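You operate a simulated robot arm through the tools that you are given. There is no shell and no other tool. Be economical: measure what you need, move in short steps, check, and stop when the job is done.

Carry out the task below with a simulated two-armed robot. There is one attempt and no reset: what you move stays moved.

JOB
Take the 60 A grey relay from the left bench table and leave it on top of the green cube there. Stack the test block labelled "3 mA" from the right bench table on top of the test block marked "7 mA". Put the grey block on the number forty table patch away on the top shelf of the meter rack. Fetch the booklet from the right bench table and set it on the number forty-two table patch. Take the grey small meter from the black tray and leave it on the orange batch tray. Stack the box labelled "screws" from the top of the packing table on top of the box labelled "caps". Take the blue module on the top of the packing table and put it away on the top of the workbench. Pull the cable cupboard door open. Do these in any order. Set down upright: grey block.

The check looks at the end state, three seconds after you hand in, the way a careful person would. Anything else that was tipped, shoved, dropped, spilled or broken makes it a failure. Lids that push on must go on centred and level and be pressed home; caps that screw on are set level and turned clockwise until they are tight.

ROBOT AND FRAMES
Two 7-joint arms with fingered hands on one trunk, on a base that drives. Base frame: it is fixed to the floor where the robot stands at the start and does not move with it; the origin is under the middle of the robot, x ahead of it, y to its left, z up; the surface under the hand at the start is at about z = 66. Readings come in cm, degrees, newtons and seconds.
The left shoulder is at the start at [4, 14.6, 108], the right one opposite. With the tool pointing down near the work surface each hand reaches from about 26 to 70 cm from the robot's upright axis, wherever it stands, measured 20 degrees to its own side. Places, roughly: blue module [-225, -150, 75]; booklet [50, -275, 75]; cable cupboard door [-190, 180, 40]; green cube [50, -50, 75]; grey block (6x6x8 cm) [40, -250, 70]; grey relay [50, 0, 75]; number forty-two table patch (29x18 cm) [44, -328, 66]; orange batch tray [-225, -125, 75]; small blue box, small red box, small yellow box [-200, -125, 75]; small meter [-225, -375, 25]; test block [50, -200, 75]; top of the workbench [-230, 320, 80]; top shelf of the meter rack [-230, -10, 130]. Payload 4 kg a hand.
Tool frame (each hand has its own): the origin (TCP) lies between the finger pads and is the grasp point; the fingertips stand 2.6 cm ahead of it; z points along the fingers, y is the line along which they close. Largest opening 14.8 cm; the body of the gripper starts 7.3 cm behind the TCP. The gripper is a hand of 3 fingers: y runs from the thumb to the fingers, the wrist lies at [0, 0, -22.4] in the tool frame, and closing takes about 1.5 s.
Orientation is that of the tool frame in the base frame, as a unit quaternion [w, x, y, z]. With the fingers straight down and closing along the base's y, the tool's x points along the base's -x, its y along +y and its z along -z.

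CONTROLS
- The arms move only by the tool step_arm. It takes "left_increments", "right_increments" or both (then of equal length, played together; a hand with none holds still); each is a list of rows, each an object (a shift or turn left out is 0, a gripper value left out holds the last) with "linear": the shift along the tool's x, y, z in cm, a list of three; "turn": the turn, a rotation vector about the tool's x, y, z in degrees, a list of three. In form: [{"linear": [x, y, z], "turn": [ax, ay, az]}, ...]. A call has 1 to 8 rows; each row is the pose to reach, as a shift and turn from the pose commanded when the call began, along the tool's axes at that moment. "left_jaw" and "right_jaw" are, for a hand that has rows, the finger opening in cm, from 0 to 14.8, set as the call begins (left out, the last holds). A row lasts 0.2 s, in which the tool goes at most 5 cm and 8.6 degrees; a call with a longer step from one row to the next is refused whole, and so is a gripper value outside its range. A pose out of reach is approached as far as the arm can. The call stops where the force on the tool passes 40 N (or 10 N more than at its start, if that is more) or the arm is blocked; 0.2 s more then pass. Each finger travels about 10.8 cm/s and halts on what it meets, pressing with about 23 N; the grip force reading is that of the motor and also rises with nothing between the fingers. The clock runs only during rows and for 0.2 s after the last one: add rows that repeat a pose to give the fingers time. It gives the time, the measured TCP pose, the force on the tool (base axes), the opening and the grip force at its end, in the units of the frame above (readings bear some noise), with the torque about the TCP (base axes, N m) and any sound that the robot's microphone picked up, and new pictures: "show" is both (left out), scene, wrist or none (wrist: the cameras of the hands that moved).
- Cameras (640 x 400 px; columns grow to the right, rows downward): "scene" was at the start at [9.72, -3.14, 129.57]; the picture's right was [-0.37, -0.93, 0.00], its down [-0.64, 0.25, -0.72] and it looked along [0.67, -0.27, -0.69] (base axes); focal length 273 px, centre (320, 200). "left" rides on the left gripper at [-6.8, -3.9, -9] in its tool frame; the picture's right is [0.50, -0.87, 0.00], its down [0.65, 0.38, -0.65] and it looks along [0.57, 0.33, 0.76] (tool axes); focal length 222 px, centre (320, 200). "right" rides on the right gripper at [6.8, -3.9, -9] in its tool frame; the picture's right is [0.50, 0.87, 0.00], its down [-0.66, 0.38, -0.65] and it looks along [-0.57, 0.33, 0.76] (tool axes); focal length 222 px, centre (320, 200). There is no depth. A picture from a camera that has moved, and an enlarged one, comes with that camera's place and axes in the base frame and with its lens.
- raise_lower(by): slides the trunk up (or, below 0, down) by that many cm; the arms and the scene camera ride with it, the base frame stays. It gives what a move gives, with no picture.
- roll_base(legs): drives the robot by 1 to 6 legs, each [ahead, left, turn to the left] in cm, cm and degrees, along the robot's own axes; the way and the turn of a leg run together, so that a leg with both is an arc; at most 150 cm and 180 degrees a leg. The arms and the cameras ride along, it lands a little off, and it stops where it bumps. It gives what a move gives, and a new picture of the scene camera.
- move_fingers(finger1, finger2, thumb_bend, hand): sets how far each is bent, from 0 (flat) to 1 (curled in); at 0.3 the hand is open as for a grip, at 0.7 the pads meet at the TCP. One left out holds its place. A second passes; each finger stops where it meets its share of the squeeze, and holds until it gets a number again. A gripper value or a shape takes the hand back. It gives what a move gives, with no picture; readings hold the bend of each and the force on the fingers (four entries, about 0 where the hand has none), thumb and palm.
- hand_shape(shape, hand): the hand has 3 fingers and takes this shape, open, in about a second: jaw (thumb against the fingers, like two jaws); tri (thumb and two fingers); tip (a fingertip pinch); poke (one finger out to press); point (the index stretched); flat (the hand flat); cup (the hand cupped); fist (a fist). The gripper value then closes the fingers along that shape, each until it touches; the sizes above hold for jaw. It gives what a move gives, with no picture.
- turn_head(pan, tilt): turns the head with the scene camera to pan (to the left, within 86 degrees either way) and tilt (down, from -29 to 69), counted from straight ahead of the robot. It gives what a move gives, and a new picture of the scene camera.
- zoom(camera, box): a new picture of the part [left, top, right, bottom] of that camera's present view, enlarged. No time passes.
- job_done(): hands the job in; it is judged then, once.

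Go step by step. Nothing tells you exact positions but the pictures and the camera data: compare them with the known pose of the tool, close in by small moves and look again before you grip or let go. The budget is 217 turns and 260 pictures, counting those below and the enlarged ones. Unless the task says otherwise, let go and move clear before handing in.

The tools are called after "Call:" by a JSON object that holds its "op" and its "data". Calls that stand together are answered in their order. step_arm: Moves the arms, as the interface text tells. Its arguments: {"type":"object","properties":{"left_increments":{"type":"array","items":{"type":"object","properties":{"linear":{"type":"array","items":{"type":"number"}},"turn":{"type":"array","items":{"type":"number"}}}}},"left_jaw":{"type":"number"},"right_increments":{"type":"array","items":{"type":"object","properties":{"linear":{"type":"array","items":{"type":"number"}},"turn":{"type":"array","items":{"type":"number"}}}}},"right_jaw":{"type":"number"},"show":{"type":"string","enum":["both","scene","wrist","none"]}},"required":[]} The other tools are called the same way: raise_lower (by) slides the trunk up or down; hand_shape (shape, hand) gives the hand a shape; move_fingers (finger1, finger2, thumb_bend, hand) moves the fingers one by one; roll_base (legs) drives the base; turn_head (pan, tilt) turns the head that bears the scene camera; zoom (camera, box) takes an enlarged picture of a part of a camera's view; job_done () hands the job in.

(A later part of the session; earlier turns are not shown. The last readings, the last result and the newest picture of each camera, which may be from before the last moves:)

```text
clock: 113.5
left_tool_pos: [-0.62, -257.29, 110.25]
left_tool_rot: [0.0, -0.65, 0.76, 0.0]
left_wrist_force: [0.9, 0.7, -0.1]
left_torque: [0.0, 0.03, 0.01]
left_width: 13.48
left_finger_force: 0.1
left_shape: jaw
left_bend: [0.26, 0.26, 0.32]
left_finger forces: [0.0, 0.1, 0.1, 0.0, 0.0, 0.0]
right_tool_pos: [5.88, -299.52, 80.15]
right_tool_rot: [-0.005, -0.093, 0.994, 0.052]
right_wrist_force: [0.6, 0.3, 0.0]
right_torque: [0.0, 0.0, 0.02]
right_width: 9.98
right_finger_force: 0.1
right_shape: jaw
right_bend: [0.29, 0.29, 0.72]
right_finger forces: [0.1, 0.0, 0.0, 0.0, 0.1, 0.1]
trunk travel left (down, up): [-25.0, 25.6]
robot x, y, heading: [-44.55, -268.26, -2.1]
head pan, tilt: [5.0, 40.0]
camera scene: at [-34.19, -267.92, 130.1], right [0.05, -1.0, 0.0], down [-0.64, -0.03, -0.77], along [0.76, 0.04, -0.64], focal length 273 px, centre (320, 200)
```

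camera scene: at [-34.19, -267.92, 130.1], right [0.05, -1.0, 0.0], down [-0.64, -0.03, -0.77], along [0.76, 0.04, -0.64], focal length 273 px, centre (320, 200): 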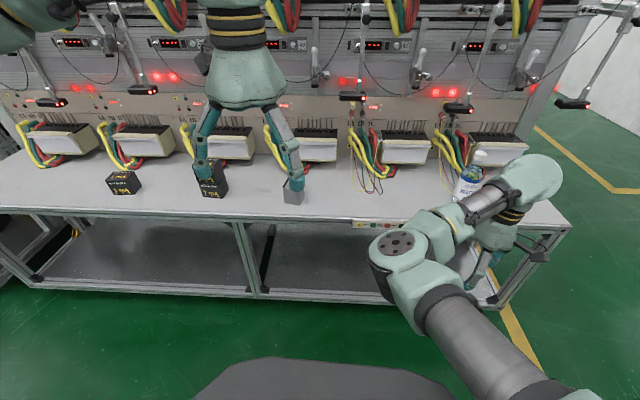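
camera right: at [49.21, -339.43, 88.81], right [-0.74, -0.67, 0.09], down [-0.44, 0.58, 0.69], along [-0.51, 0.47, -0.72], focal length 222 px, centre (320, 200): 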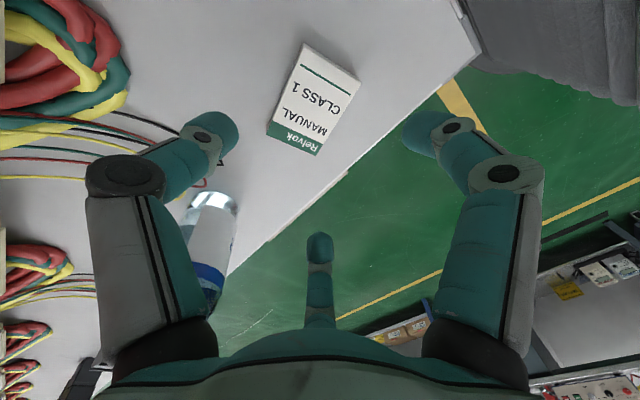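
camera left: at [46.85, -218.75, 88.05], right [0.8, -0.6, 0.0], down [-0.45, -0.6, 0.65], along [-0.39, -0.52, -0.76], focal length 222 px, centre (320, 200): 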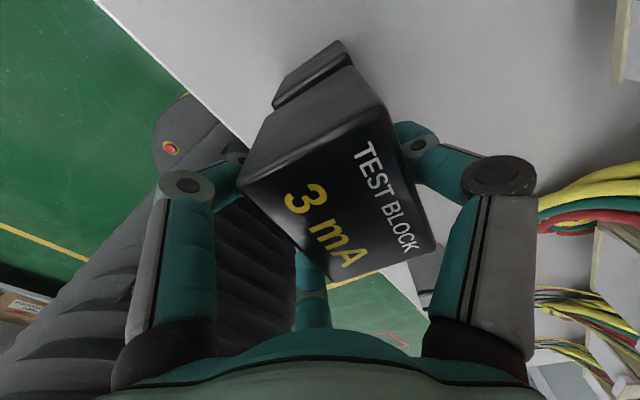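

The right hand still needs raising and levelling (its earlier move was refused); the bottle stands untouched. I'll do that now, then drive forward to the grey block.

Call:
{"op": "step_arm", "data": {"right_increments": [{"linear": [0, 0.4, -4]}, {"linear": [0, 0.8, -8]}, {"linear": [0, 1.2, -12], "turn": [2, 0, 0]}, {"linear": [2, 2.2, -16], "turn": [4, 0, 0]}, {"linear": [5.5, 3, -17.8], "turn": [6, 0, 0]}, {"linear": [9.6, 3.7, -17.8], "turn": [6, 0, 0]}], "show": "none"}}

Call:
{"op": "roll_base", "data": {"legs": [[0, 0, 2], [43, 0, 0]]}}

Call:
{"op": "turn_head", "data": {"pan": 0, "tilt": 50}}

```text
clock: 114.9
left_tool_pos: [-0.65, -257.3, 110.29]
left_tool_rot: [0.0, -0.65, 0.76, 0.0]
left_wrist_force: [0.0, -0.2, -0.2]
left_torque: [0.02, 0.03, 0.01]
left_width: 13.49
left_finger_force: 0.2
left_shape: jaw
left_bend: [0.26, 0.26, 0.32]
left_finger forces: [0.0, 0.0, 0.0, 0.0, 0.1, 0.0]
right_tool_pos: [-3.36, -303.4, 98.28]
right_tool_rot: [0.0, -0.091, 0.996, 0.0]
right_wrist_force: [-1.0, -0.6, 1.3]
right_torque: [-0.01, -0.01, 0.01]
right_width: 9.98
right_finger_force: 0.1
right_shape: jaw
right_bend: [0.29, 0.29, 0.72]
right_finger forces: [0.0, 0.0, 0.0, 0.1, 0.0, 0.0]
right hand out of reach, approached as far as the arm can: row 4, 5, 6
trunk travel left (down, up): [-25.0, 25.6]
robot x, y, heading: [-44.59, -268.35, -1.9]
head pan, tilt: [5.0, 40.0]
```

```text
clock: 118.0
left_tool_pos: [42.47, -256.11, 110.29]
left_tool_rot: [0.0, -0.662, 0.75, 0.0]
left_wrist_force: [-0.3, 0.4, 0.0]
left_torque: [-0.01, 0.01, 0.02]
left_width: 13.46
left_finger_force: 0.1
left_shape: jaw
left_bend: [0.26, 0.26, 0.32]
left_finger forces: [0.0, 0.0, 0.0, 0.0, 0.0, 0.1]
right_tool_pos: [41.21, -302.17, 98.25]
right_tool_rot: [0.0, -0.108, 0.994, -0.001]
right_wrist_force: [0.2, -0.4, -0.1]
right_torque: [-0.01, -0.01, -0.04]
right_width: 9.97
right_finger_force: 0.1
right_shape: jaw
right_bend: [0.29, 0.29, 0.72]
right_finger forces: [0.1, 0.1, 0.0, 0.0, 0.1, 0.0]
trunk travel left (down, up): [-25.0, 25.6]
robot x, y, heading: [-1.3, -268.27, -0.0]
head pan, tilt: [5.0, 40.0]
camera scene: at [9.28, -267.67, 130.1], right [0.08, -1.0, 0.0], down [-0.64, -0.05, -0.77], along [0.76, 0.06, -0.64], focal length 273 px, centre (320, 200)
```

scene: 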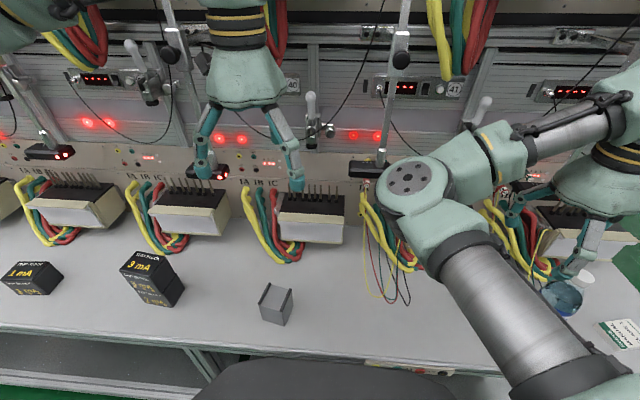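

```text
clock: 118.7
left_tool_pos: [42.48, -255.97, 110.21]
left_tool_rot: [0.0, -0.662, 0.75, 0.0]
left_wrist_force: [0.8, -0.6, -1.1]
left_torque: [0.03, 0.01, 0.0]
left_width: 13.48
left_finger_force: 0.1
left_shape: jaw
left_bend: [0.26, 0.26, 0.32]
left_finger forces: [0.0, 0.0, 0.1, 0.0, 0.0, 0.0]
right_tool_pos: [41.27, -302.18, 98.22]
right_tool_rot: [0.0, -0.108, 0.994, -0.001]
right_wrist_force: [0.0, -0.4, 0.8]
right_torque: [0.0, 0.02, 0.02]
right_width: 9.98
right_finger_force: 0.0
right_shape: jaw
right_bend: [0.29, 0.29, 0.72]
right_finger forces: [0.0, 0.0, 0.0, 0.1, 0.0, 0.0]
trunk travel left (down, up): [-25.0, 25.6]
robot x, y, heading: [-1.21, -268.49, -0.1]
head pan, tilt: [0.0, 50.0]
camera scene: at [8.54, -268.4, 128.69], right [0.0, -1.0, 0.0], down [-0.77, 0.0, -0.64], along [0.64, 0.0, -0.77], focal length 273 px, centre (320, 200)
```

scene: 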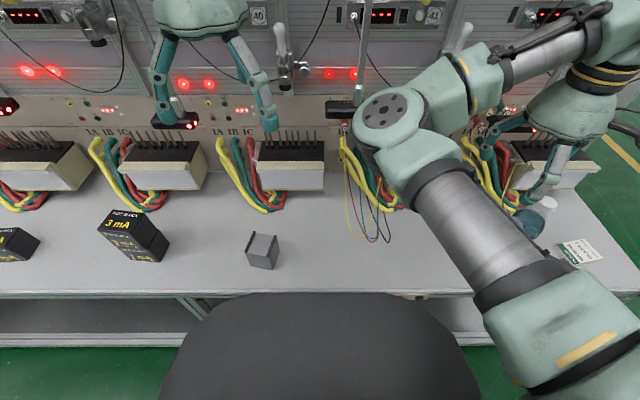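

The booklet and bottle look fine. I'll enlarge the grey block for its pose.

Call:
{"op": "zoom", "data": {"camera": "scene", "box": [210, 210, 330, 290]}}

Call:
{"op": "zoom", "data": {"camera": "left", "box": [0, 0, 640, 400]}}

```text
5.00 times, centred on (270, 250) of scene
camera zoom: at [8.54, -268.4, 128.69], right [0.0, -1.0, 0.0], down [-0.77, 0.0, -0.64], along [0.64, 0.0, -0.77], focal length 1366 px, centre (570, -50)
```

zoom: 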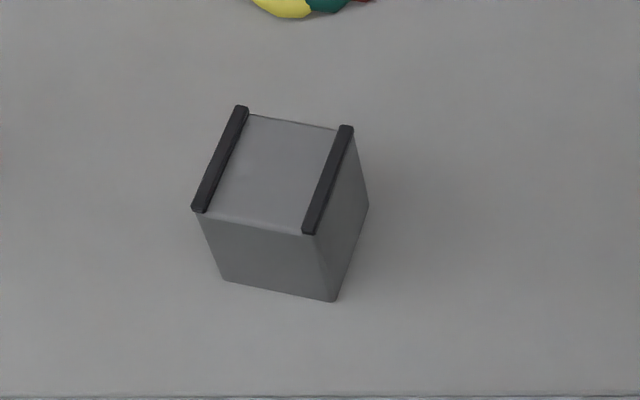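

```text
1.00 times, centred on (320, 200) of left (not enlarged: the box is as wide or as high as the picture)
camera zoom: at [47.1, -249.73, 119.19], right [0.8, -0.6, 0.0], down [-0.46, -0.6, 0.65], along [-0.39, -0.52, -0.76], focal length 222 px, centre (320, 200)
```

zoom: 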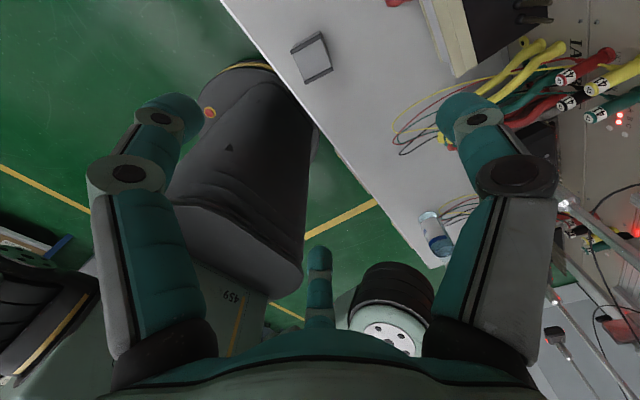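

The block's centre is [42.2, −254.4], turned −11°. I'll lower the left hand toward it, offset as with the test block.

Call:
{"op": "step_arm", "data": {"left_increments": [{"linear": [-0.8, 1, 4.5], "turn": [0, 0, 4]}, {"linear": [-1.65, 2.1, 9], "turn": [0, 0, 4]}, {"linear": [-1.65, 2.1, 13.5], "turn": [0, 0, 4]}, {"linear": [-1.65, 2.1, 18], "turn": [0, 0, 4]}, {"linear": [-1.65, 2.1, 22.5], "turn": [0, 0, 4]}, {"linear": [-1.65, 2.1, 26], "turn": [0, 0, 4]}, {"linear": [-1.65, 2.1, 26], "turn": [0, 0, 4]}], "show": "wrist"}}

Call:
{"op": "zoom", "data": {"camera": "scene", "box": [200, 170, 360, 290]}}

```text
clock: 120.3
left_tool_pos: [40.67, -254.24, 84.21]
left_tool_rot: [0.0, -0.635, 0.773, 0.001]
left_wrist_force: [-0.3, 0.2, -0.2]
left_torque: [0.02, 0.0, -0.04]
left_width: 13.5
left_finger_force: 0.0
left_shape: jaw
left_bend: [0.26, 0.26, 0.32]
left_finger forces: [0.0, 0.1, 0.0, 0.0, 0.1, 0.1]
right_tool_pos: [41.27, -302.06, 98.27]
right_tool_rot: [0.0, -0.108, 0.994, -0.001]
right_wrist_force: [-0.3, -0.2, 0.0]
right_torque: [0.03, 0.01, 0.0]
right_width: 10.0
right_finger_force: 0.1
right_shape: jaw
right_bend: [0.29, 0.29, 0.72]
right_finger forces: [0.1, 0.0, 0.0, 0.0, 0.1, 0.0]
trunk travel left (down, up): [-25.0, 25.6]
robot x, y, heading: [-0.97, -268.23, -0.2]
head pan, tilt: [0.0, 50.0]
camera left: at [45.71, -248.31, 93.2], right [0.75, -0.66, 0.0], down [-0.5, -0.57, 0.65], along [-0.43, -0.49, -0.76], focal length 222 px, centre (320, 200)
```

left: 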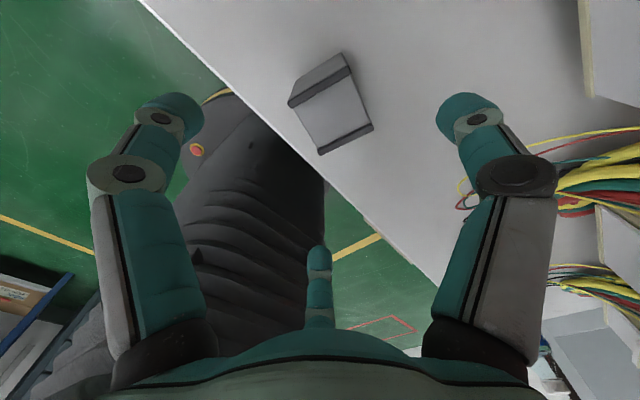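

```text
3.33 times, centred on (280, 230) of scene
camera zoom: at [8.48, -268.42, 128.69], right [0.0, -1.0, 0.0], down [-0.77, 0.0, -0.64], along [0.64, 0.0, -0.77], focal length 911 px, centre (453, 100)
```

zoom: 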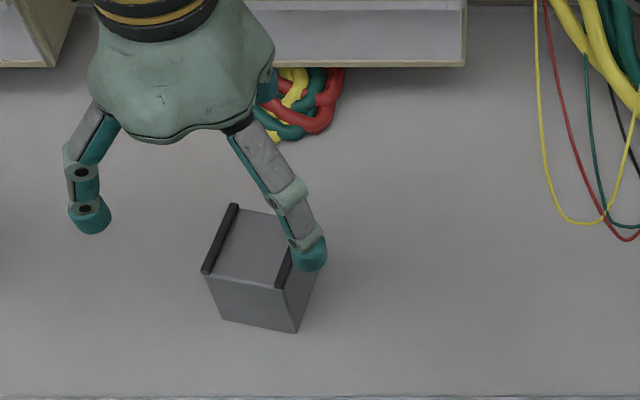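

Aligned. I'll go down to z ≈ 71.5 and then close.

Call:
{"op": "step_arm", "data": {"left_increments": [{"linear": [0, 0, 4]}, {"linear": [0, 0, 8]}, {"linear": [0, 0, 11]}, {"linear": [0, 0, 12.6]}, {"linear": [0, 0, 12.6]}], "show": "wrist"}}

Call:
{"op": "zoom", "data": {"camera": "scene", "box": [200, 170, 360, 290]}}

```text
clock: 121.5
left_tool_pos: [40.59, -254.1, 71.55]
left_tool_rot: [0.0, -0.635, 0.772, 0.0]
left_wrist_force: [-0.5, 0.0, -0.3]
left_torque: [0.03, -0.02, -0.02]
left_width: 13.46
left_finger_force: 0.0
left_shape: jaw
left_bend: [0.26, 0.26, 0.32]
left_finger forces: [0.0, 0.1, 0.0, 0.1, 0.1, 0.1]
right_tool_pos: [41.36, -302.01, 98.3]
right_tool_rot: [0.0, -0.108, 0.994, 0.0]
right_wrist_force: [-0.7, 0.5, -0.4]
right_torque: [0.03, -0.03, -0.01]
right_width: 9.98
right_finger_force: 0.0
right_shape: jaw
right_bend: [0.29, 0.29, 0.72]
right_finger forces: [0.1, 0.0, 0.1, 0.0, 0.1, 0.0]
trunk travel left (down, up): [-25.0, 25.6]
robot x, y, heading: [-0.97, -268.13, -0.0]
head pan, tilt: [0.0, 50.0]
camera left: at [45.7, -248.16, 80.58], right [0.75, -0.66, 0.0], down [-0.5, -0.57, 0.65], along [-0.43, -0.49, -0.76], focal length 222 px, centre (320, 200)
```

left: 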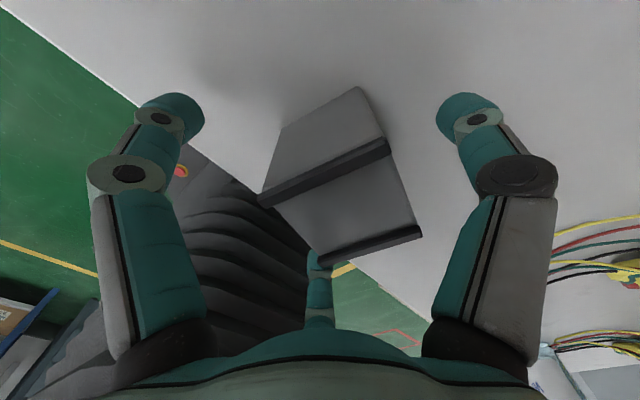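

```text
3.33 times, centred on (280, 230) of scene
camera zoom: at [8.51, -268.42, 128.69], right [0.0, -1.0, 0.0], down [-0.77, 0.0, -0.64], along [0.64, 0.0, -0.77], focal length 911 px, centre (453, 100)
```

zoom: 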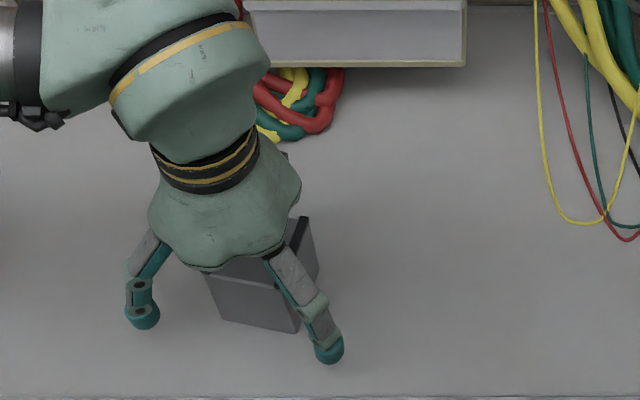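

Call:
{"op": "step_arm", "data": {"left_increments": [{}, {}, {}, {}, {}, {}, {}, {}], "left_jaw": 0, "show": "wrist"}}

Call:
{"op": "zoom", "data": {"camera": "scene", "box": [200, 170, 360, 290]}}

```text
clock: 123.3
left_tool_pos: [40.69, -254.13, 71.53]
left_tool_rot: [0.0, -0.635, 0.772, 0.0]
left_wrist_force: [0.3, -0.2, 0.2]
left_torque: [0.04, 0.02, 0.0]
left_width: 6.86
left_finger_force: 22.9
left_shape: jaw
left_bend: [0.77, 0.39, 0.7]
left_finger forces: [20.1, 17.7, 0.0, 0.0, 21.3, 0.0]
right_tool_pos: [41.22, -302.16, 98.25]
right_tool_rot: [0.0, -0.108, 0.994, -0.001]
right_wrist_force: [-0.5, 0.0, 0.2]
right_torque: [-0.03, 0.0, 0.01]
right_width: 9.99
right_finger_force: 0.1
right_shape: jaw
right_bend: [0.29, 0.29, 0.72]
right_finger forces: [0.1, 0.0, 0.0, 0.0, 0.0, 0.0]
trunk travel left (down, up): [-25.0, 25.6]
robot x, y, heading: [-1.34, -268.17, -0.2]
head pan, tilt: [0.0, 50.0]
camera left: at [45.71, -248.14, 80.6], right [0.75, -0.66, 0.0], down [-0.5, -0.57, 0.65], along [-0.43, -0.49, -0.76], focal length 222 px, centre (320, 200)
```

left: 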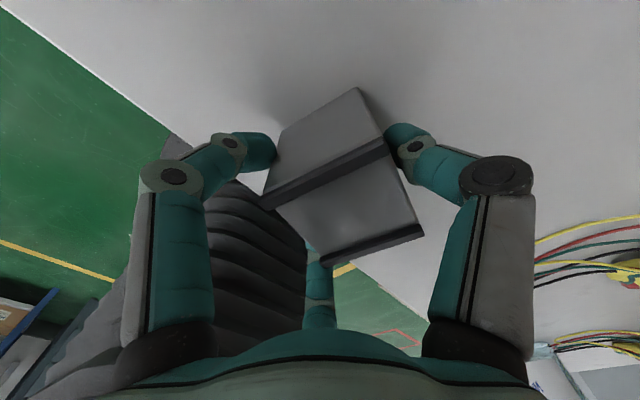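

```text
3.33 times, centred on (280, 230) of scene
camera zoom: at [8.53, -268.4, 128.68], right [0.0, -1.0, 0.0], down [-0.77, 0.0, -0.64], along [0.64, 0.0, -0.77], focal length 911 px, centre (453, 100)
```

zoom: 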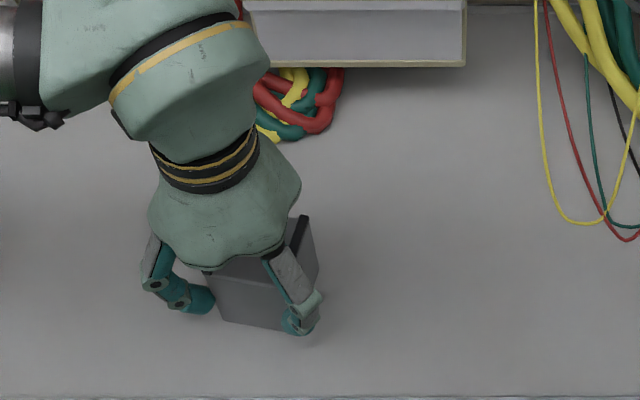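

One finger caught the block's left corner. I'll reopen, shift ~1 cm left and ~0.8 cm toward the robot, and close again.

Call:
{"op": "step_arm", "data": {"left_increments": [{}, {}, {}, {}, {}, {"linear": [-0.9, 0.9, 0]}, {"linear": [-0.9, 0.9, 0]}, {"linear": [-0.9, 0.9, 0]}], "left_jaw": 13.5, "show": "wrist"}}

Call:
{"op": "zoom", "data": {"camera": "scene", "box": [200, 170, 360, 290]}}

```text
clock: 125.1
left_tool_pos: [39.95, -253.03, 71.63]
left_tool_rot: [0.0, -0.636, 0.772, 0.0]
left_wrist_force: [0.0, 0.5, -1.1]
left_torque: [0.0, 0.02, 0.01]
left_width: 13.5
left_finger_force: 0.1
left_shape: jaw
left_bend: [0.26, 0.26, 0.32]
left_finger forces: [0.1, 0.0, 0.0, 0.0, 0.0, 0.1]
right_tool_pos: [41.26, -302.1, 98.23]
right_tool_rot: [0.0, -0.108, 0.994, -0.001]
right_wrist_force: [-0.1, -0.4, -0.4]
right_torque: [0.01, 0.01, 0.0]
right_width: 9.99
right_finger_force: 0.1
right_shape: jaw
right_bend: [0.29, 0.29, 0.72]
right_finger forces: [0.0, 0.0, 0.1, 0.0, 0.0, 0.0]
trunk travel left (down, up): [-25.0, 25.6]
robot x, y, heading: [-1.56, -268.4, -0.2]
head pan, tilt: [0.0, 50.0]
camera left: at [44.94, -247.07, 80.59], right [0.75, -0.66, 0.0], down [-0.5, -0.57, 0.65], along [-0.43, -0.49, -0.76], focal length 222 px, centre (320, 200)
```

left: 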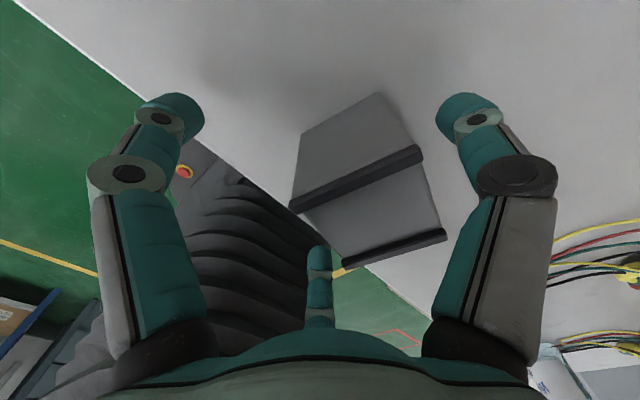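

```text
3.33 times, centred on (280, 230) of scene
camera zoom: at [8.5, -268.39, 128.68], right [0.0, -1.0, 0.0], down [-0.77, 0.0, -0.64], along [0.64, 0.0, -0.77], focal length 911 px, centre (453, 100)
```

zoom: 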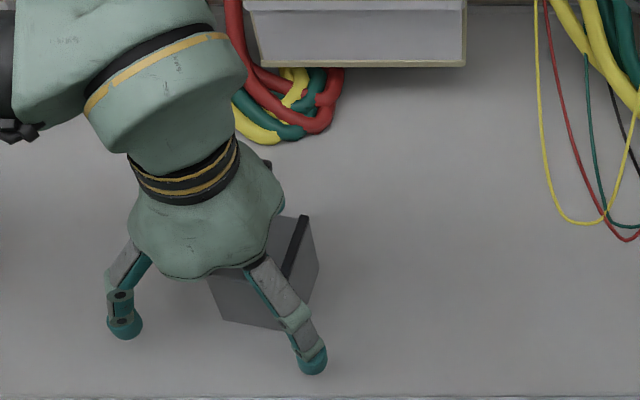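

I misjudged: it was the right finger that caught the corner. By the measurement the hand should go 1.6 cm the other way; I'll shift and verify.

Call:
{"op": "step_arm", "data": {"left_increments": [{"linear": [0.8, 0.2, 0]}, {"linear": [1.7, 0.2, 0]}, {"linear": [1.7, 0.2, 0]}], "show": "none"}}

Call:
{"op": "zoom", "data": {"camera": "scene", "box": [200, 170, 360, 290]}}

```text
clock: 125.9
left_tool_pos: [39.3, -254.63, 71.55]
left_tool_rot: [0.0, -0.635, 0.772, -0.001]
left_wrist_force: [0.5, -0.2, 0.5]
left_torque: [0.01, 0.01, 0.0]
left_width: 13.49
left_finger_force: 0.0
left_shape: jaw
left_bend: [0.26, 0.26, 0.32]
left_finger forces: [0.1, 0.1, 0.0, 0.0, 0.1, 0.0]
right_tool_pos: [41.28, -302.12, 98.23]
right_tool_rot: [0.0, -0.108, 0.994, -0.001]
right_wrist_force: [0.2, 0.5, -0.6]
right_torque: [0.01, -0.02, -0.03]
right_width: 9.97
right_finger_force: 0.1
right_shape: jaw
right_bend: [0.29, 0.29, 0.72]
right_finger forces: [0.1, 0.1, 0.1, 0.0, 0.1, 0.0]
trunk travel left (down, up): [-25.0, 25.6]
robot x, y, heading: [-1.32, -268.06, 0.0]
head pan, tilt: [0.0, 50.0]
```

```text
3.33 times, centred on (280, 230) of scene
camera zoom: at [8.51, -268.39, 128.68], right [0.0, -1.0, 0.0], down [-0.77, 0.0, -0.64], along [0.64, 0.0, -0.77], focal length 911 px, centre (453, 100)
```

zoom: 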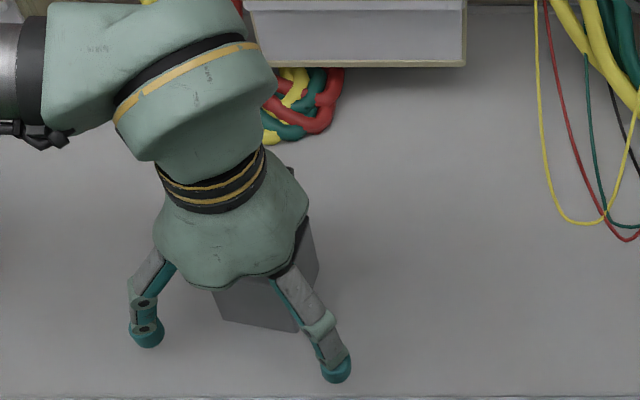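

Call:
{"op": "step_arm", "data": {"left_increments": [{}, {}, {}, {}, {}, {}, {}, {}], "left_jaw": 0, "show": "wrist"}}

Call:
{"op": "zoom", "data": {"camera": "scene", "box": [200, 170, 360, 290]}}

```text
clock: 127.7
left_tool_pos: [39.32, -254.65, 71.57]
left_tool_rot: [0.0, -0.635, 0.773, 0.0]
left_wrist_force: [0.2, -1.2, -0.4]
left_torque: [0.02, 0.05, -0.01]
left_width: 5.81
left_finger_force: 22.6
left_shape: jaw
left_bend: [0.76, 0.76, 0.71]
left_finger forces: [15.5, 15.5, 0.0, 0.0, 24.4, 0.0]
right_tool_pos: [41.23, -302.09, 98.28]
right_tool_rot: [0.0, -0.108, 0.994, 0.0]
right_wrist_force: [0.1, 0.6, 0.9]
right_torque: [0.0, -0.02, -0.03]
right_width: 10.01
right_finger_force: 0.1
right_shape: jaw
right_bend: [0.29, 0.29, 0.72]
right_finger forces: [0.1, 0.0, 0.0, 0.0, 0.0, 0.1]
trunk travel left (down, up): [-25.0, 25.6]
robot x, y, heading: [-1.23, -268.42, -0.4]
head pan, tilt: [0.0, 50.0]
camera left: at [44.38, -248.71, 80.58], right [0.75, -0.66, 0.0], down [-0.5, -0.57, 0.65], along [-0.43, -0.49, -0.76], focal length 222 px, centre (320, 200)
```

left: 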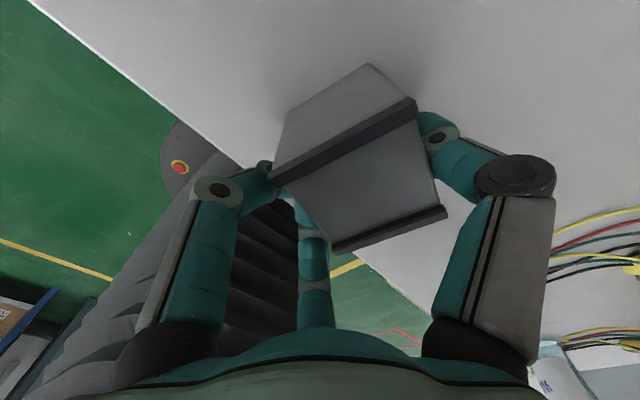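

```text
3.33 times, centred on (280, 230) of scene
camera zoom: at [8.53, -268.4, 128.68], right [0.0, -1.0, 0.0], down [-0.77, 0.0, -0.64], along [0.64, 0.0, -0.77], focal length 911 px, centre (453, 100)
```

zoom: 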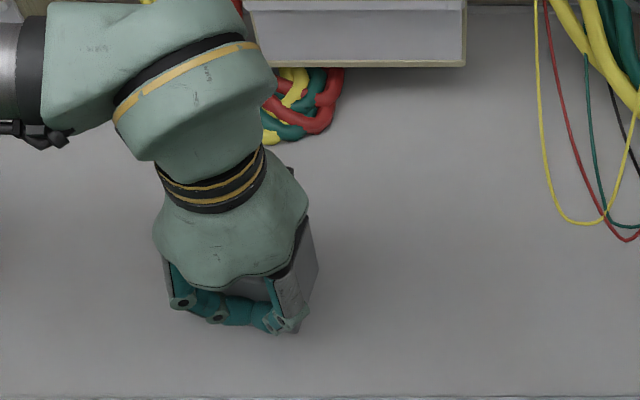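

Good grip with both fingers on the front face. I'll lift, back away, turn around, and head for the meter rack.

Call:
{"op": "step_arm", "data": {"left_increments": [{"linear": [0, 0, -3]}, {"linear": [0, 0, -7]}, {"linear": [0, 0, -11]}, {"linear": [0, 0, -15]}, {"linear": [0, 0, -19]}, {"linear": [0, 0, -23]}, {"linear": [0, 0, -27]}], "show": "wrist"}}

Call:
{"op": "roll_base", "data": {"legs": [[-70, 0, 0], [0, 0, 180]]}}

Call:
{"op": "turn_head", "data": {"pan": 0, "tilt": 20}}

```text
clock: 129.3
left_tool_pos: [39.45, -254.77, 98.65]
left_tool_rot: [0.0, -0.635, 0.772, 0.001]
left_wrist_force: [-0.5, 0.3, -1.4]
left_torque: [0.02, 0.03, -0.03]
left_width: 5.83
left_finger_force: 23.3
left_shape: jaw
left_bend: [0.76, 0.76, 0.71]
left_finger forces: [15.8, 15.8, 0.0, 0.0, 24.2, 0.1]
right_tool_pos: [41.26, -302.12, 98.3]
right_tool_rot: [0.001, -0.108, 0.994, 0.001]
right_wrist_force: [0.1, 0.0, 0.5]
right_torque: [0.0, -0.02, -0.02]
right_width: 10.01
right_finger_force: 0.0
right_shape: jaw
right_bend: [0.29, 0.29, 0.72]
right_finger forces: [0.0, 0.1, 0.1, 0.0, 0.0, 0.1]
trunk travel left (down, up): [-25.0, 25.6]
robot x, y, heading: [-1.32, -268.29, -0.3]
head pan, tilt: [0.0, 50.0]
camera left: at [44.46, -248.74, 107.51], right [0.75, -0.66, 0.0], down [-0.5, -0.57, 0.65], along [-0.43, -0.49, -0.76], focal length 222 px, centre (320, 200)
```

left: 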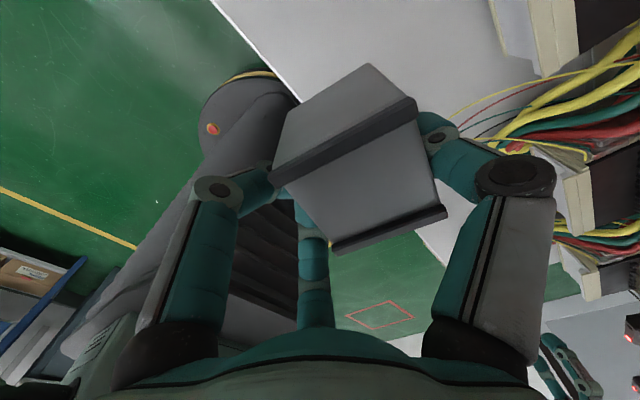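

```text
clock: 140.5
left_tool_pos: [-111.1, -282.44, 98.44]
left_tool_rot: [0.0, 0.763, 0.646, 0.0]
left_wrist_force: [-0.3, 0.5, -2.0]
left_torque: [0.01, -0.07, 0.02]
left_width: 5.79
left_finger_force: 23.1
left_shape: jaw
left_bend: [0.76, 0.76, 0.71]
left_finger forces: [16.3, 16.2, 0.0, 0.1, 23.6, 0.1]
right_tool_pos: [-114.23, -235.05, 98.3]
right_tool_rot: [0.0, 0.992, 0.122, 0.001]
right_wrist_force: [-0.3, 0.2, 0.6]
right_torque: [0.0, -0.01, 0.0]
right_width: 9.99
right_finger_force: 0.0
right_shape: jaw
right_bend: [0.29, 0.29, 0.72]
right_finger forces: [0.1, 0.1, 0.0, 0.1, 0.0, 0.0]
trunk travel left (down, up): [-25.0, 25.6]
robot x, y, heading: [-70.72, -267.6, -178.7]
head pan, tilt: [0.0, 50.0]
camera scene: at [-80.43, -268.01, 128.68], right [-0.03, 1.0, 0.0], down [0.77, 0.02, -0.64], along [-0.64, -0.02, -0.77], focal length 273 px, centre (320, 200)
```

scene: 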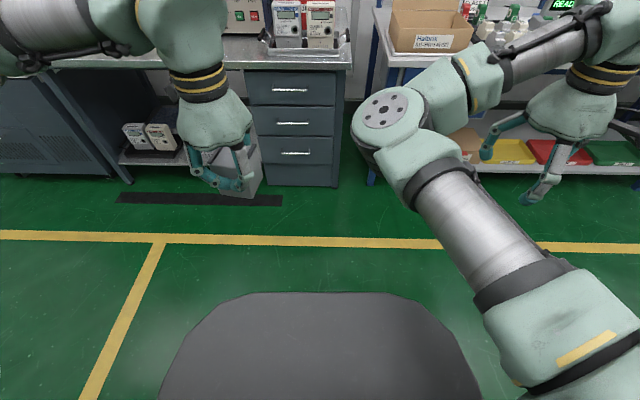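

```text
clock: 141.5
left_tool_pos: [-111.05, -282.44, 98.35]
left_tool_rot: [0.001, 0.763, 0.647, -0.001]
left_wrist_force: [-0.6, 0.2, -1.8]
left_torque: [0.01, 0.0, 0.02]
left_width: 5.79
left_finger_force: 22.4
left_shape: jaw
left_bend: [0.76, 0.76, 0.71]
left_finger forces: [16.3, 16.4, 0.0, 0.0, 23.6, 0.0]
right_tool_pos: [-114.17, -235.02, 98.26]
right_tool_rot: [-0.001, 0.993, 0.122, 0.0]
right_wrist_force: [0.2, 0.5, 0.4]
right_torque: [0.01, -0.01, 0.0]
right_width: 9.99
right_finger_force: 0.2
right_shape: jaw
right_bend: [0.29, 0.29, 0.72]
right_finger forces: [0.0, 0.0, 0.0, 0.0, 0.0, 0.0]
trunk travel left (down, up): [-25.0, 25.6]
robot x, y, heading: [-70.59, -267.84, -178.4]
head pan, tilt: [0.0, 20.0]
camera scene: at [-82.05, -268.05, 133.23], right [-0.03, 1.0, 0.0], down [0.34, 0.01, -0.94], along [-0.94, -0.02, -0.34], focal length 273 px, centre (320, 200)
```

scene: 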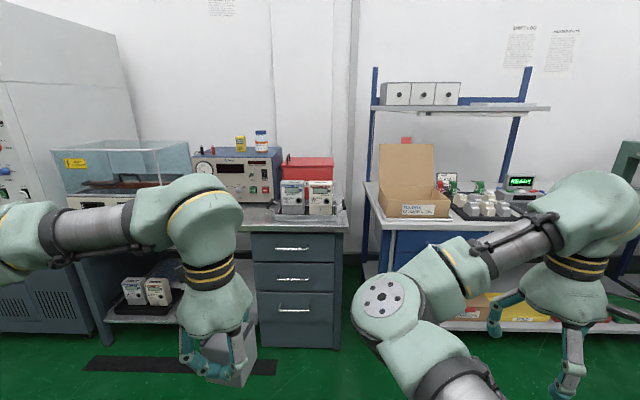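

The black tray with small meters is on a low shelf at the left, and the packing table is at right. Now to the meter rack.

Call:
{"op": "roll_base", "data": {"legs": [[0, 0, -1.4], [0, -125, 0], [0, -118, 0]]}}

Call:
{"op": "turn_head", "data": {"pan": 0, "tilt": 8}}

```text
clock: 153.8
left_tool_pos: [-111.85, -38.18, 98.4]
left_tool_rot: [0.0, 0.77, 0.638, 0.0]
left_wrist_force: [-0.3, 0.0, -2.1]
left_torque: [0.01, -0.03, 0.04]
left_width: 5.78
left_finger_force: 22.9
left_shape: jaw
left_bend: [0.76, 0.76, 0.71]
left_finger forces: [16.3, 16.4, 0.0, 0.0, 23.7, 0.0]
right_tool_pos: [-113.84, 9.26, 98.2]
right_tool_rot: [-0.001, 0.994, 0.11, 0.0]
right_wrist_force: [0.1, -0.4, -0.3]
right_torque: [-0.01, -0.01, -0.02]
right_width: 9.99
right_finger_force: 0.1
right_shape: jaw
right_bend: [0.29, 0.29, 0.72]
right_finger forces: [0.0, 0.0, 0.0, 0.1, 0.1, 0.1]
trunk travel left (down, up): [-25.0, 25.6]
robot x, y, heading: [-71.15, -24.44, 179.8]
head pan, tilt: [0.0, 20.0]
camera scene: at [-82.54, -24.5, 133.24], right [0.0, 1.0, 0.0], down [0.34, 0.0, -0.94], along [-0.94, 0.0, -0.34], focal length 273 px, centre (320, 200)
```

scene: 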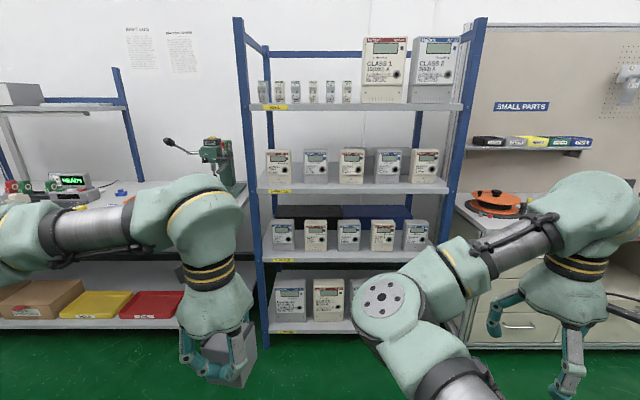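

```text
clock: 154.5
left_tool_pos: [-112.06, -38.18, 98.58]
left_tool_rot: [0.0, 0.772, 0.636, -0.001]
left_wrist_force: [-0.7, -0.2, -2.2]
left_torque: [-0.03, -0.03, 0.03]
left_width: 5.78
left_finger_force: 22.9
left_shape: jaw
left_bend: [0.76, 0.76, 0.71]
left_finger forces: [16.4, 16.2, 0.0, 0.1, 23.7, 0.0]
right_tool_pos: [-113.83, 9.23, 98.35]
right_tool_rot: [-0.001, 0.994, 0.11, 0.0]
right_wrist_force: [-0.6, 0.4, 0.2]
right_torque: [0.0, 0.0, 0.01]
right_width: 10.0
right_finger_force: 0.0
right_shape: jaw
right_bend: [0.29, 0.29, 0.72]
right_finger forces: [0.0, 0.0, 0.0, 0.1, 0.0, 0.0]
trunk travel left (down, up): [-25.0, 25.6]
robot x, y, heading: [-71.18, -24.11, 179.9]
head pan, tilt: [0.0, 8.0]
camera scene: at [-82.49, -24.51, 135.19], right [0.0, 1.0, 0.0], down [0.14, 0.0, -0.99], along [-0.99, 0.0, -0.14], focal length 273 px, centre (320, 200)
```

scene: 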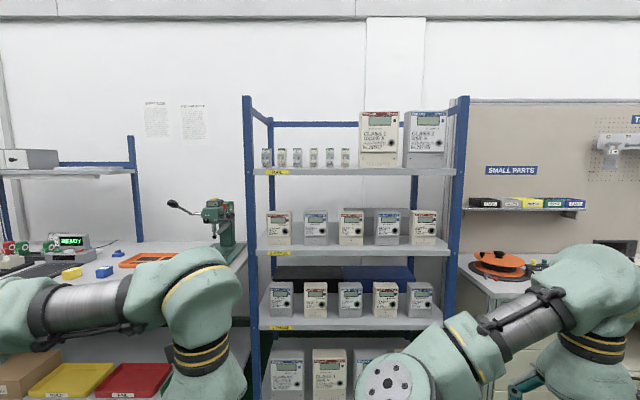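

I'll enlarge the top shelf to find a free spot.

Call:
{"op": "zoom", "data": {"camera": "scene", "box": [230, 80, 490, 200]}}

```text
2.46 times, centred on (360, 140) of scene
camera zoom: at [-82.49, -24.51, 135.19], right [0.0, 1.0, 0.0], down [0.14, 0.0, -0.99], along [-0.99, 0.0, -0.14], focal length 672 px, centre (222, 348)
```

zoom: 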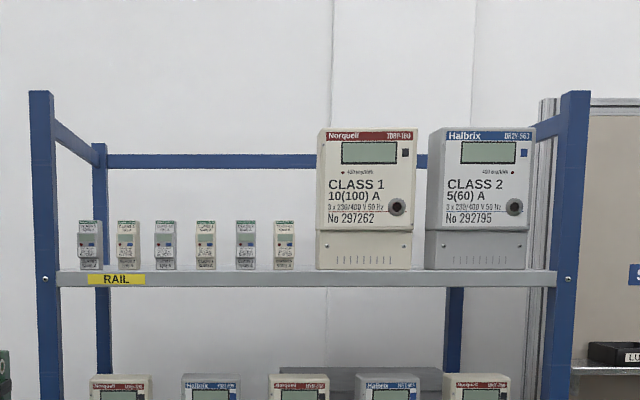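

The camera is barely above shelf height. I'll raise the trunk to look down on the shelf.

Call:
{"op": "raise_lower", "data": {"by": 25}}

Call:
{"op": "roll_base", "data": {"legs": [[35, 0, 0]]}}

Call:
{"op": "turn_head", "data": {"pan": -10, "tilt": 22}}

```text
clock: 157.1
left_tool_pos: [-111.92, -38.19, 123.42]
left_tool_rot: [-0.001, 0.771, 0.637, 0.0]
left_wrist_force: [0.8, -0.1, -2.2]
left_torque: [-0.02, 0.01, 0.01]
left_width: 5.79
left_finger_force: 23.1
left_shape: jaw
left_bend: [0.76, 0.76, 0.71]
left_finger forces: [16.4, 16.4, 0.0, 0.0, 23.8, 0.1]
right_tool_pos: [-113.78, 9.33, 123.2]
right_tool_rot: [0.0, 0.994, 0.11, -0.001]
right_wrist_force: [-0.6, 0.2, -0.1]
right_torque: [0.01, -0.01, 0.0]
right_width: 9.98
right_finger_force: 0.0
right_shape: jaw
right_bend: [0.29, 0.29, 0.72]
right_finger forces: [0.0, 0.1, 0.0, 0.1, 0.0, 0.1]
trunk travel left (down, up): [-50.0, 0.6]
robot x, y, heading: [-71.1, -24.36, 180.0]
head pan, tilt: [0.0, 8.0]
```

```text
clock: 159.4
left_tool_pos: [-147.03, -38.25, 123.44]
left_tool_rot: [0.0, 0.77, 0.638, -0.001]
left_wrist_force: [0.1, 0.3, -1.6]
left_torque: [-0.02, -0.02, 0.0]
left_width: 5.78
left_finger_force: 23.3
left_shape: jaw
left_bend: [0.76, 0.76, 0.71]
left_finger forces: [16.3, 16.4, 0.0, 0.0, 23.6, 0.0]
right_tool_pos: [-149.03, 9.17, 123.42]
right_tool_rot: [-0.001, 0.994, 0.111, -0.001]
right_wrist_force: [0.1, -0.6, -0.7]
right_torque: [0.02, 0.05, -0.01]
right_width: 9.99
right_finger_force: 0.2
right_shape: jaw
right_bend: [0.29, 0.29, 0.72]
right_finger forces: [0.0, 0.1, 0.1, 0.0, 0.0, 0.1]
trunk travel left (down, up): [-50.0, 0.6]
robot x, y, heading: [-106.41, -24.2, -180.0]
head pan, tilt: [0.0, 8.0]
camera scene: at [-117.53, -24.57, 160.16], right [0.0, 1.0, 0.0], down [0.14, 0.0, -0.99], along [-0.99, 0.0, -0.14], focal length 273 px, centre (320, 200)
```

scene: 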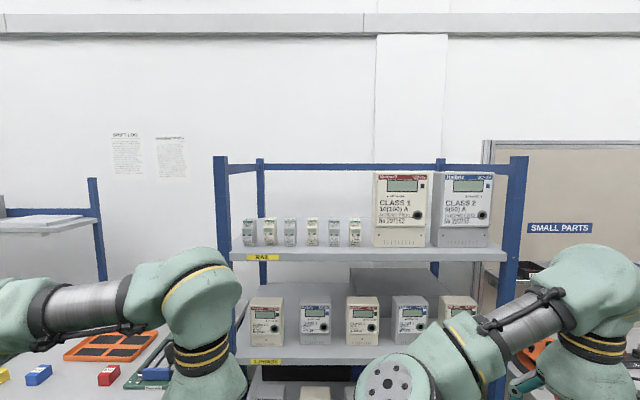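

```text
clock: 160.1
left_tool_pos: [-147.22, -38.4, 123.35]
left_tool_rot: [0.001, 0.771, 0.637, 0.0]
left_wrist_force: [-1.0, 0.0, -2.1]
left_torque: [0.02, -0.03, 0.04]
left_width: 5.78
left_finger_force: 23.1
left_shape: jaw
left_bend: [0.76, 0.76, 0.71]
left_finger forces: [16.4, 16.5, 0.0, 0.0, 23.7, 0.0]
right_tool_pos: [-149.36, 9.13, 123.21]
right_tool_rot: [-0.001, 0.994, 0.11, 0.0]
right_wrist_force: [0.3, 0.3, -0.4]
right_torque: [-0.01, 0.0, 0.01]
right_width: 9.98
right_finger_force: 0.0
right_shape: jaw
right_bend: [0.29, 0.29, 0.72]
right_finger forces: [0.0, 0.0, 0.1, 0.0, 0.1, 0.0]
trunk travel left (down, up): [-50.0, 0.6]
robot x, y, heading: [-106.31, -24.29, -180.2]
head pan, tilt: [-10.0, 22.0]
camera scene: at [-117.78, -22.97, 157.86], right [0.17, 0.99, 0.0], down [0.37, -0.06, -0.93], along [-0.91, 0.16, -0.37], focal length 273 px, centre (320, 200)
```

scene: 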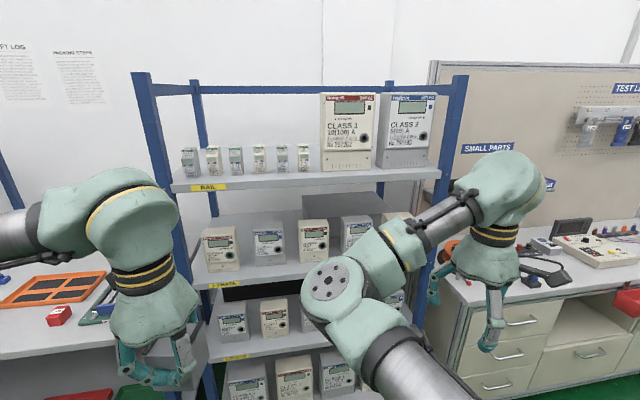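

Call:
{"op": "zoom", "data": {"camera": "scene", "box": [130, 70, 480, 210]}}

```text
1.83 times, centred on (305, 140) of scene
camera zoom: at [-117.78, -22.97, 157.86], right [0.17, 0.99, 0.0], down [0.37, -0.06, -0.93], along [-0.91, 0.16, -0.37], focal length 500 px, centre (347, 310)
```

zoom: 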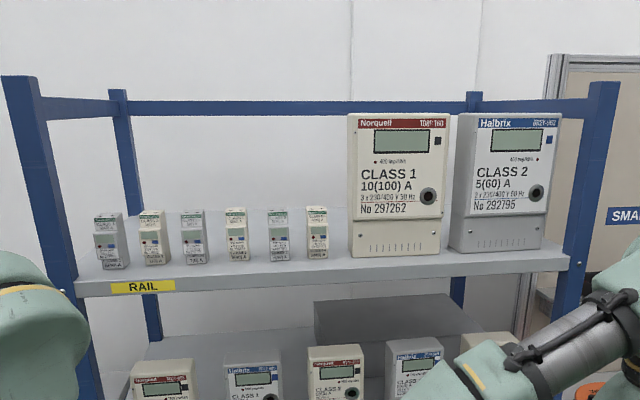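

The shelf top is at z ≈ 132.3, front edge x ≈ −203.5, with small devices along its front; the free space is behind them near [−228, −32]. First I'll tuck the right hand down and back so it clears the rack.

Call:
{"op": "step_arm", "data": {"right_increments": [{"linear": [0, 0, 5]}, {"linear": [0, 0, 10]}, {"linear": [0, 0, 15]}, {"linear": [0, 0, 20]}, {"linear": [0, 0, 24]}, {"linear": [4.5, -1, 24]}, {"linear": [9, -2, 24]}, {"linear": [13.5, -3, 24]}], "show": "none"}}

Call:
{"op": "step_arm", "data": {"left_increments": [{"linear": [0, 0, -5]}, {"linear": [0, 0, -10]}, {"linear": [0, 0, -15]}, {"linear": [0, 0, -20]}, {"linear": [0, 0, -25]}, {"linear": [0, 0, -29]}, {"linear": [0, 0, -29]}], "show": "scene"}}

```text
clock: 161.9
left_tool_pos: [-147.21, -38.36, 123.31]
left_tool_rot: [-0.001, 0.771, 0.637, 0.0]
left_wrist_force: [-0.2, -0.2, -1.9]
left_torque: [-0.03, -0.03, -0.03]
left_width: 5.78
left_finger_force: 23.0
left_shape: jaw
left_bend: [0.76, 0.76, 0.71]
left_finger forces: [16.5, 16.4, 0.0, 0.1, 23.6, 0.1]
right_tool_pos: [-136.92, 15.12, 99.19]
right_tool_rot: [0.001, 0.994, 0.112, -0.001]
right_wrist_force: [0.6, 0.2, 0.0]
right_torque: [-0.02, 0.0, -0.04]
right_width: 10.0
right_finger_force: 0.1
right_shape: jaw
right_bend: [0.29, 0.29, 0.72]
right_finger forces: [0.1, 0.0, 0.0, 0.1, 0.0, 0.0]
trunk travel left (down, up): [-50.0, 0.6]
robot x, y, heading: [-106.54, -24.54, -180.0]
head pan, tilt: [-10.0, 22.0]
```

```text
clock: 163.5
left_tool_pos: [-147.29, -38.48, 152.37]
left_tool_rot: [-0.001, 0.771, 0.637, 0.001]
left_wrist_force: [0.1, -0.4, -1.1]
left_torque: [0.0, -0.04, 0.01]
left_width: 5.77
left_finger_force: 23.0
left_shape: jaw
left_bend: [0.76, 0.76, 0.71]
left_finger forces: [17.0, 17.1, 0.0, 0.0, 23.5, 0.0]
right_tool_pos: [-136.99, 15.1, 99.36]
right_tool_rot: [-0.001, 0.994, 0.11, -0.001]
right_wrist_force: [-0.2, 0.5, 0.6]
right_torque: [-0.02, -0.03, 0.03]
right_width: 9.99
right_finger_force: 0.0
right_shape: jaw
right_bend: [0.29, 0.29, 0.72]
right_finger forces: [0.1, 0.0, 0.0, 0.0, 0.0, 0.0]
trunk travel left (down, up): [-50.0, 0.6]
robot x, y, heading: [-107.02, -24.76, -180.1]
head pan, tilt: [-10.0, 22.0]
camera scene: at [-117.78, -23.01, 157.85], right [0.17, 0.99, 0.0], down [0.37, -0.06, -0.93], along [-0.91, 0.16, -0.38], focal length 273 px, centre (320, 200)
```

scene: 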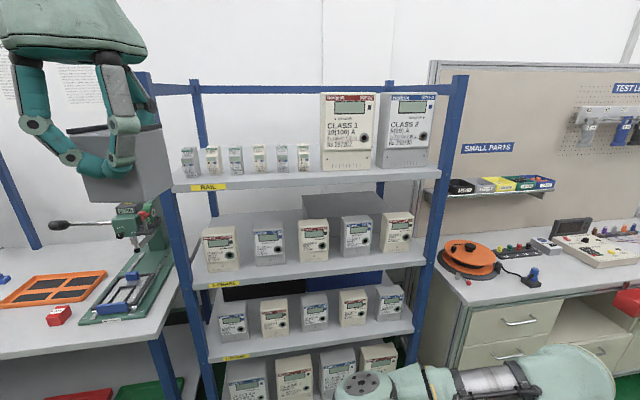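

Call:
{"op": "zoom", "data": {"camera": "scene", "box": [170, 130, 330, 200]}}

Call:
{"op": "zoom", "data": {"camera": "left", "box": [0, 0, 640, 400]}}

```text
4.00 times, centred on (250, 165) of scene
camera zoom: at [-117.78, -23.01, 157.85], right [0.17, 0.99, 0.0], down [0.37, -0.06, -0.93], along [-0.91, 0.16, -0.38], focal length 1093 px, centre (600, 340)
```

zoom: 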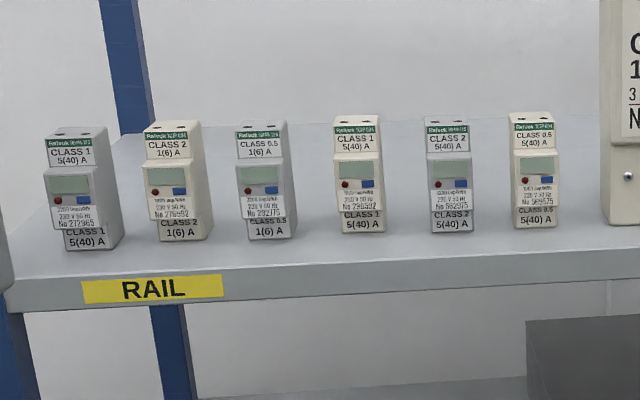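

```text
1.00 times, centred on (320, 200) of left (not enlarged: the box is as wide or as high as the picture)
camera zoom: at [-152.54, -44.27, 161.36], right [-0.76, 0.65, 0.0], down [0.49, 0.57, 0.65], along [0.43, 0.5, -0.76], focal length 222 px, centre (320, 200)
```

zoom: 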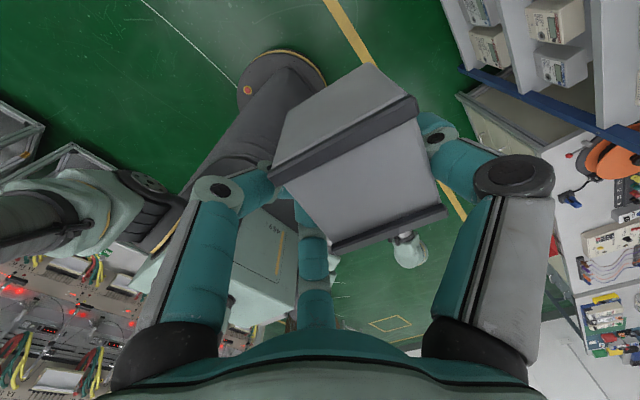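

The free space behind the devices fits the block. I'll swing the right hand back to my side, then approach turned 15° left so my left forearm clears the rack post.

Call:
{"op": "step_arm", "data": {"right_increments": [{"linear": [4.5, -0.7, 0]}, {"linear": [9, -1.4, 0]}, {"linear": [13.5, -2.1, 0]}, {"linear": [18, -2.8, 0]}, {"linear": [22.5, -3.5, 0]}, {"linear": [26.6, -4.3, 0]}], "show": "none"}}

Call:
{"op": "roll_base", "data": {"legs": [[0, -27, 15]]}}

```text
clock: 164.9
left_tool_pos: [-147.19, -38.21, 152.29]
left_tool_rot: [0.001, 0.77, 0.638, 0.0]
left_wrist_force: [0.9, 0.7, -2.0]
left_torque: [-0.01, -0.05, -0.01]
left_width: 5.78
left_finger_force: 23.1
left_shape: jaw
left_bend: [0.76, 0.76, 0.71]
left_finger forces: [17.0, 17.0, 0.1, 0.1, 23.5, 0.1]
right_tool_pos: [-111.6, 25.32, 99.3]
right_tool_rot: [0.0, 0.994, 0.11, -0.001]
right_wrist_force: [0.0, 0.9, -0.3]
right_torque: [-0.03, 0.03, 0.02]
right_width: 10.0
right_finger_force: 0.0
right_shape: jaw
right_bend: [0.29, 0.29, 0.72]
right_finger forces: [0.1, 0.1, 0.1, 0.1, 0.0, 0.0]
trunk travel left (down, up): [-50.0, 0.6]
robot x, y, heading: [-106.19, -24.63, -179.9]
head pan, tilt: [-10.0, 22.0]
```

```text
clock: 166.8
left_tool_pos: [-145.96, -21.73, 152.26]
left_tool_rot: [0.0, 0.682, 0.731, 0.001]
left_wrist_force: [0.0, 0.1, -2.4]
left_torque: [0.04, -0.06, 0.03]
left_width: 5.79
left_finger_force: 23.2
left_shape: jaw
left_bend: [0.76, 0.76, 0.71]
left_finger forces: [17.1, 17.1, 0.0, 0.0, 23.6, 0.1]
right_tool_pos: [-127.61, 49.03, 99.49]
right_tool_rot: [-0.001, 0.972, 0.237, 0.0]
right_wrist_force: [0.3, 0.1, 0.2]
right_torque: [0.0, -0.01, 0.01]
right_width: 9.99
right_finger_force: 0.0
right_shape: jaw
right_bend: [0.29, 0.29, 0.72]
right_finger forces: [0.1, 0.0, 0.1, 0.0, 0.0, 0.1]
trunk travel left (down, up): [-50.0, 0.6]
robot x, y, heading: [-110.08, 2.71, -165.0]
head pan, tilt: [-10.0, 22.0]
camera scene: at [-121.17, 0.74, 157.86], right [-0.08, 1.0, 0.0], down [0.37, 0.03, -0.93], along [-0.92, -0.08, -0.37], focal length 273 px, centre (320, 200)
```

scene: 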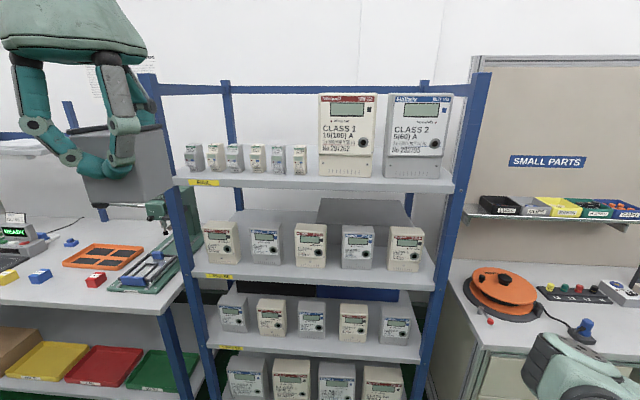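

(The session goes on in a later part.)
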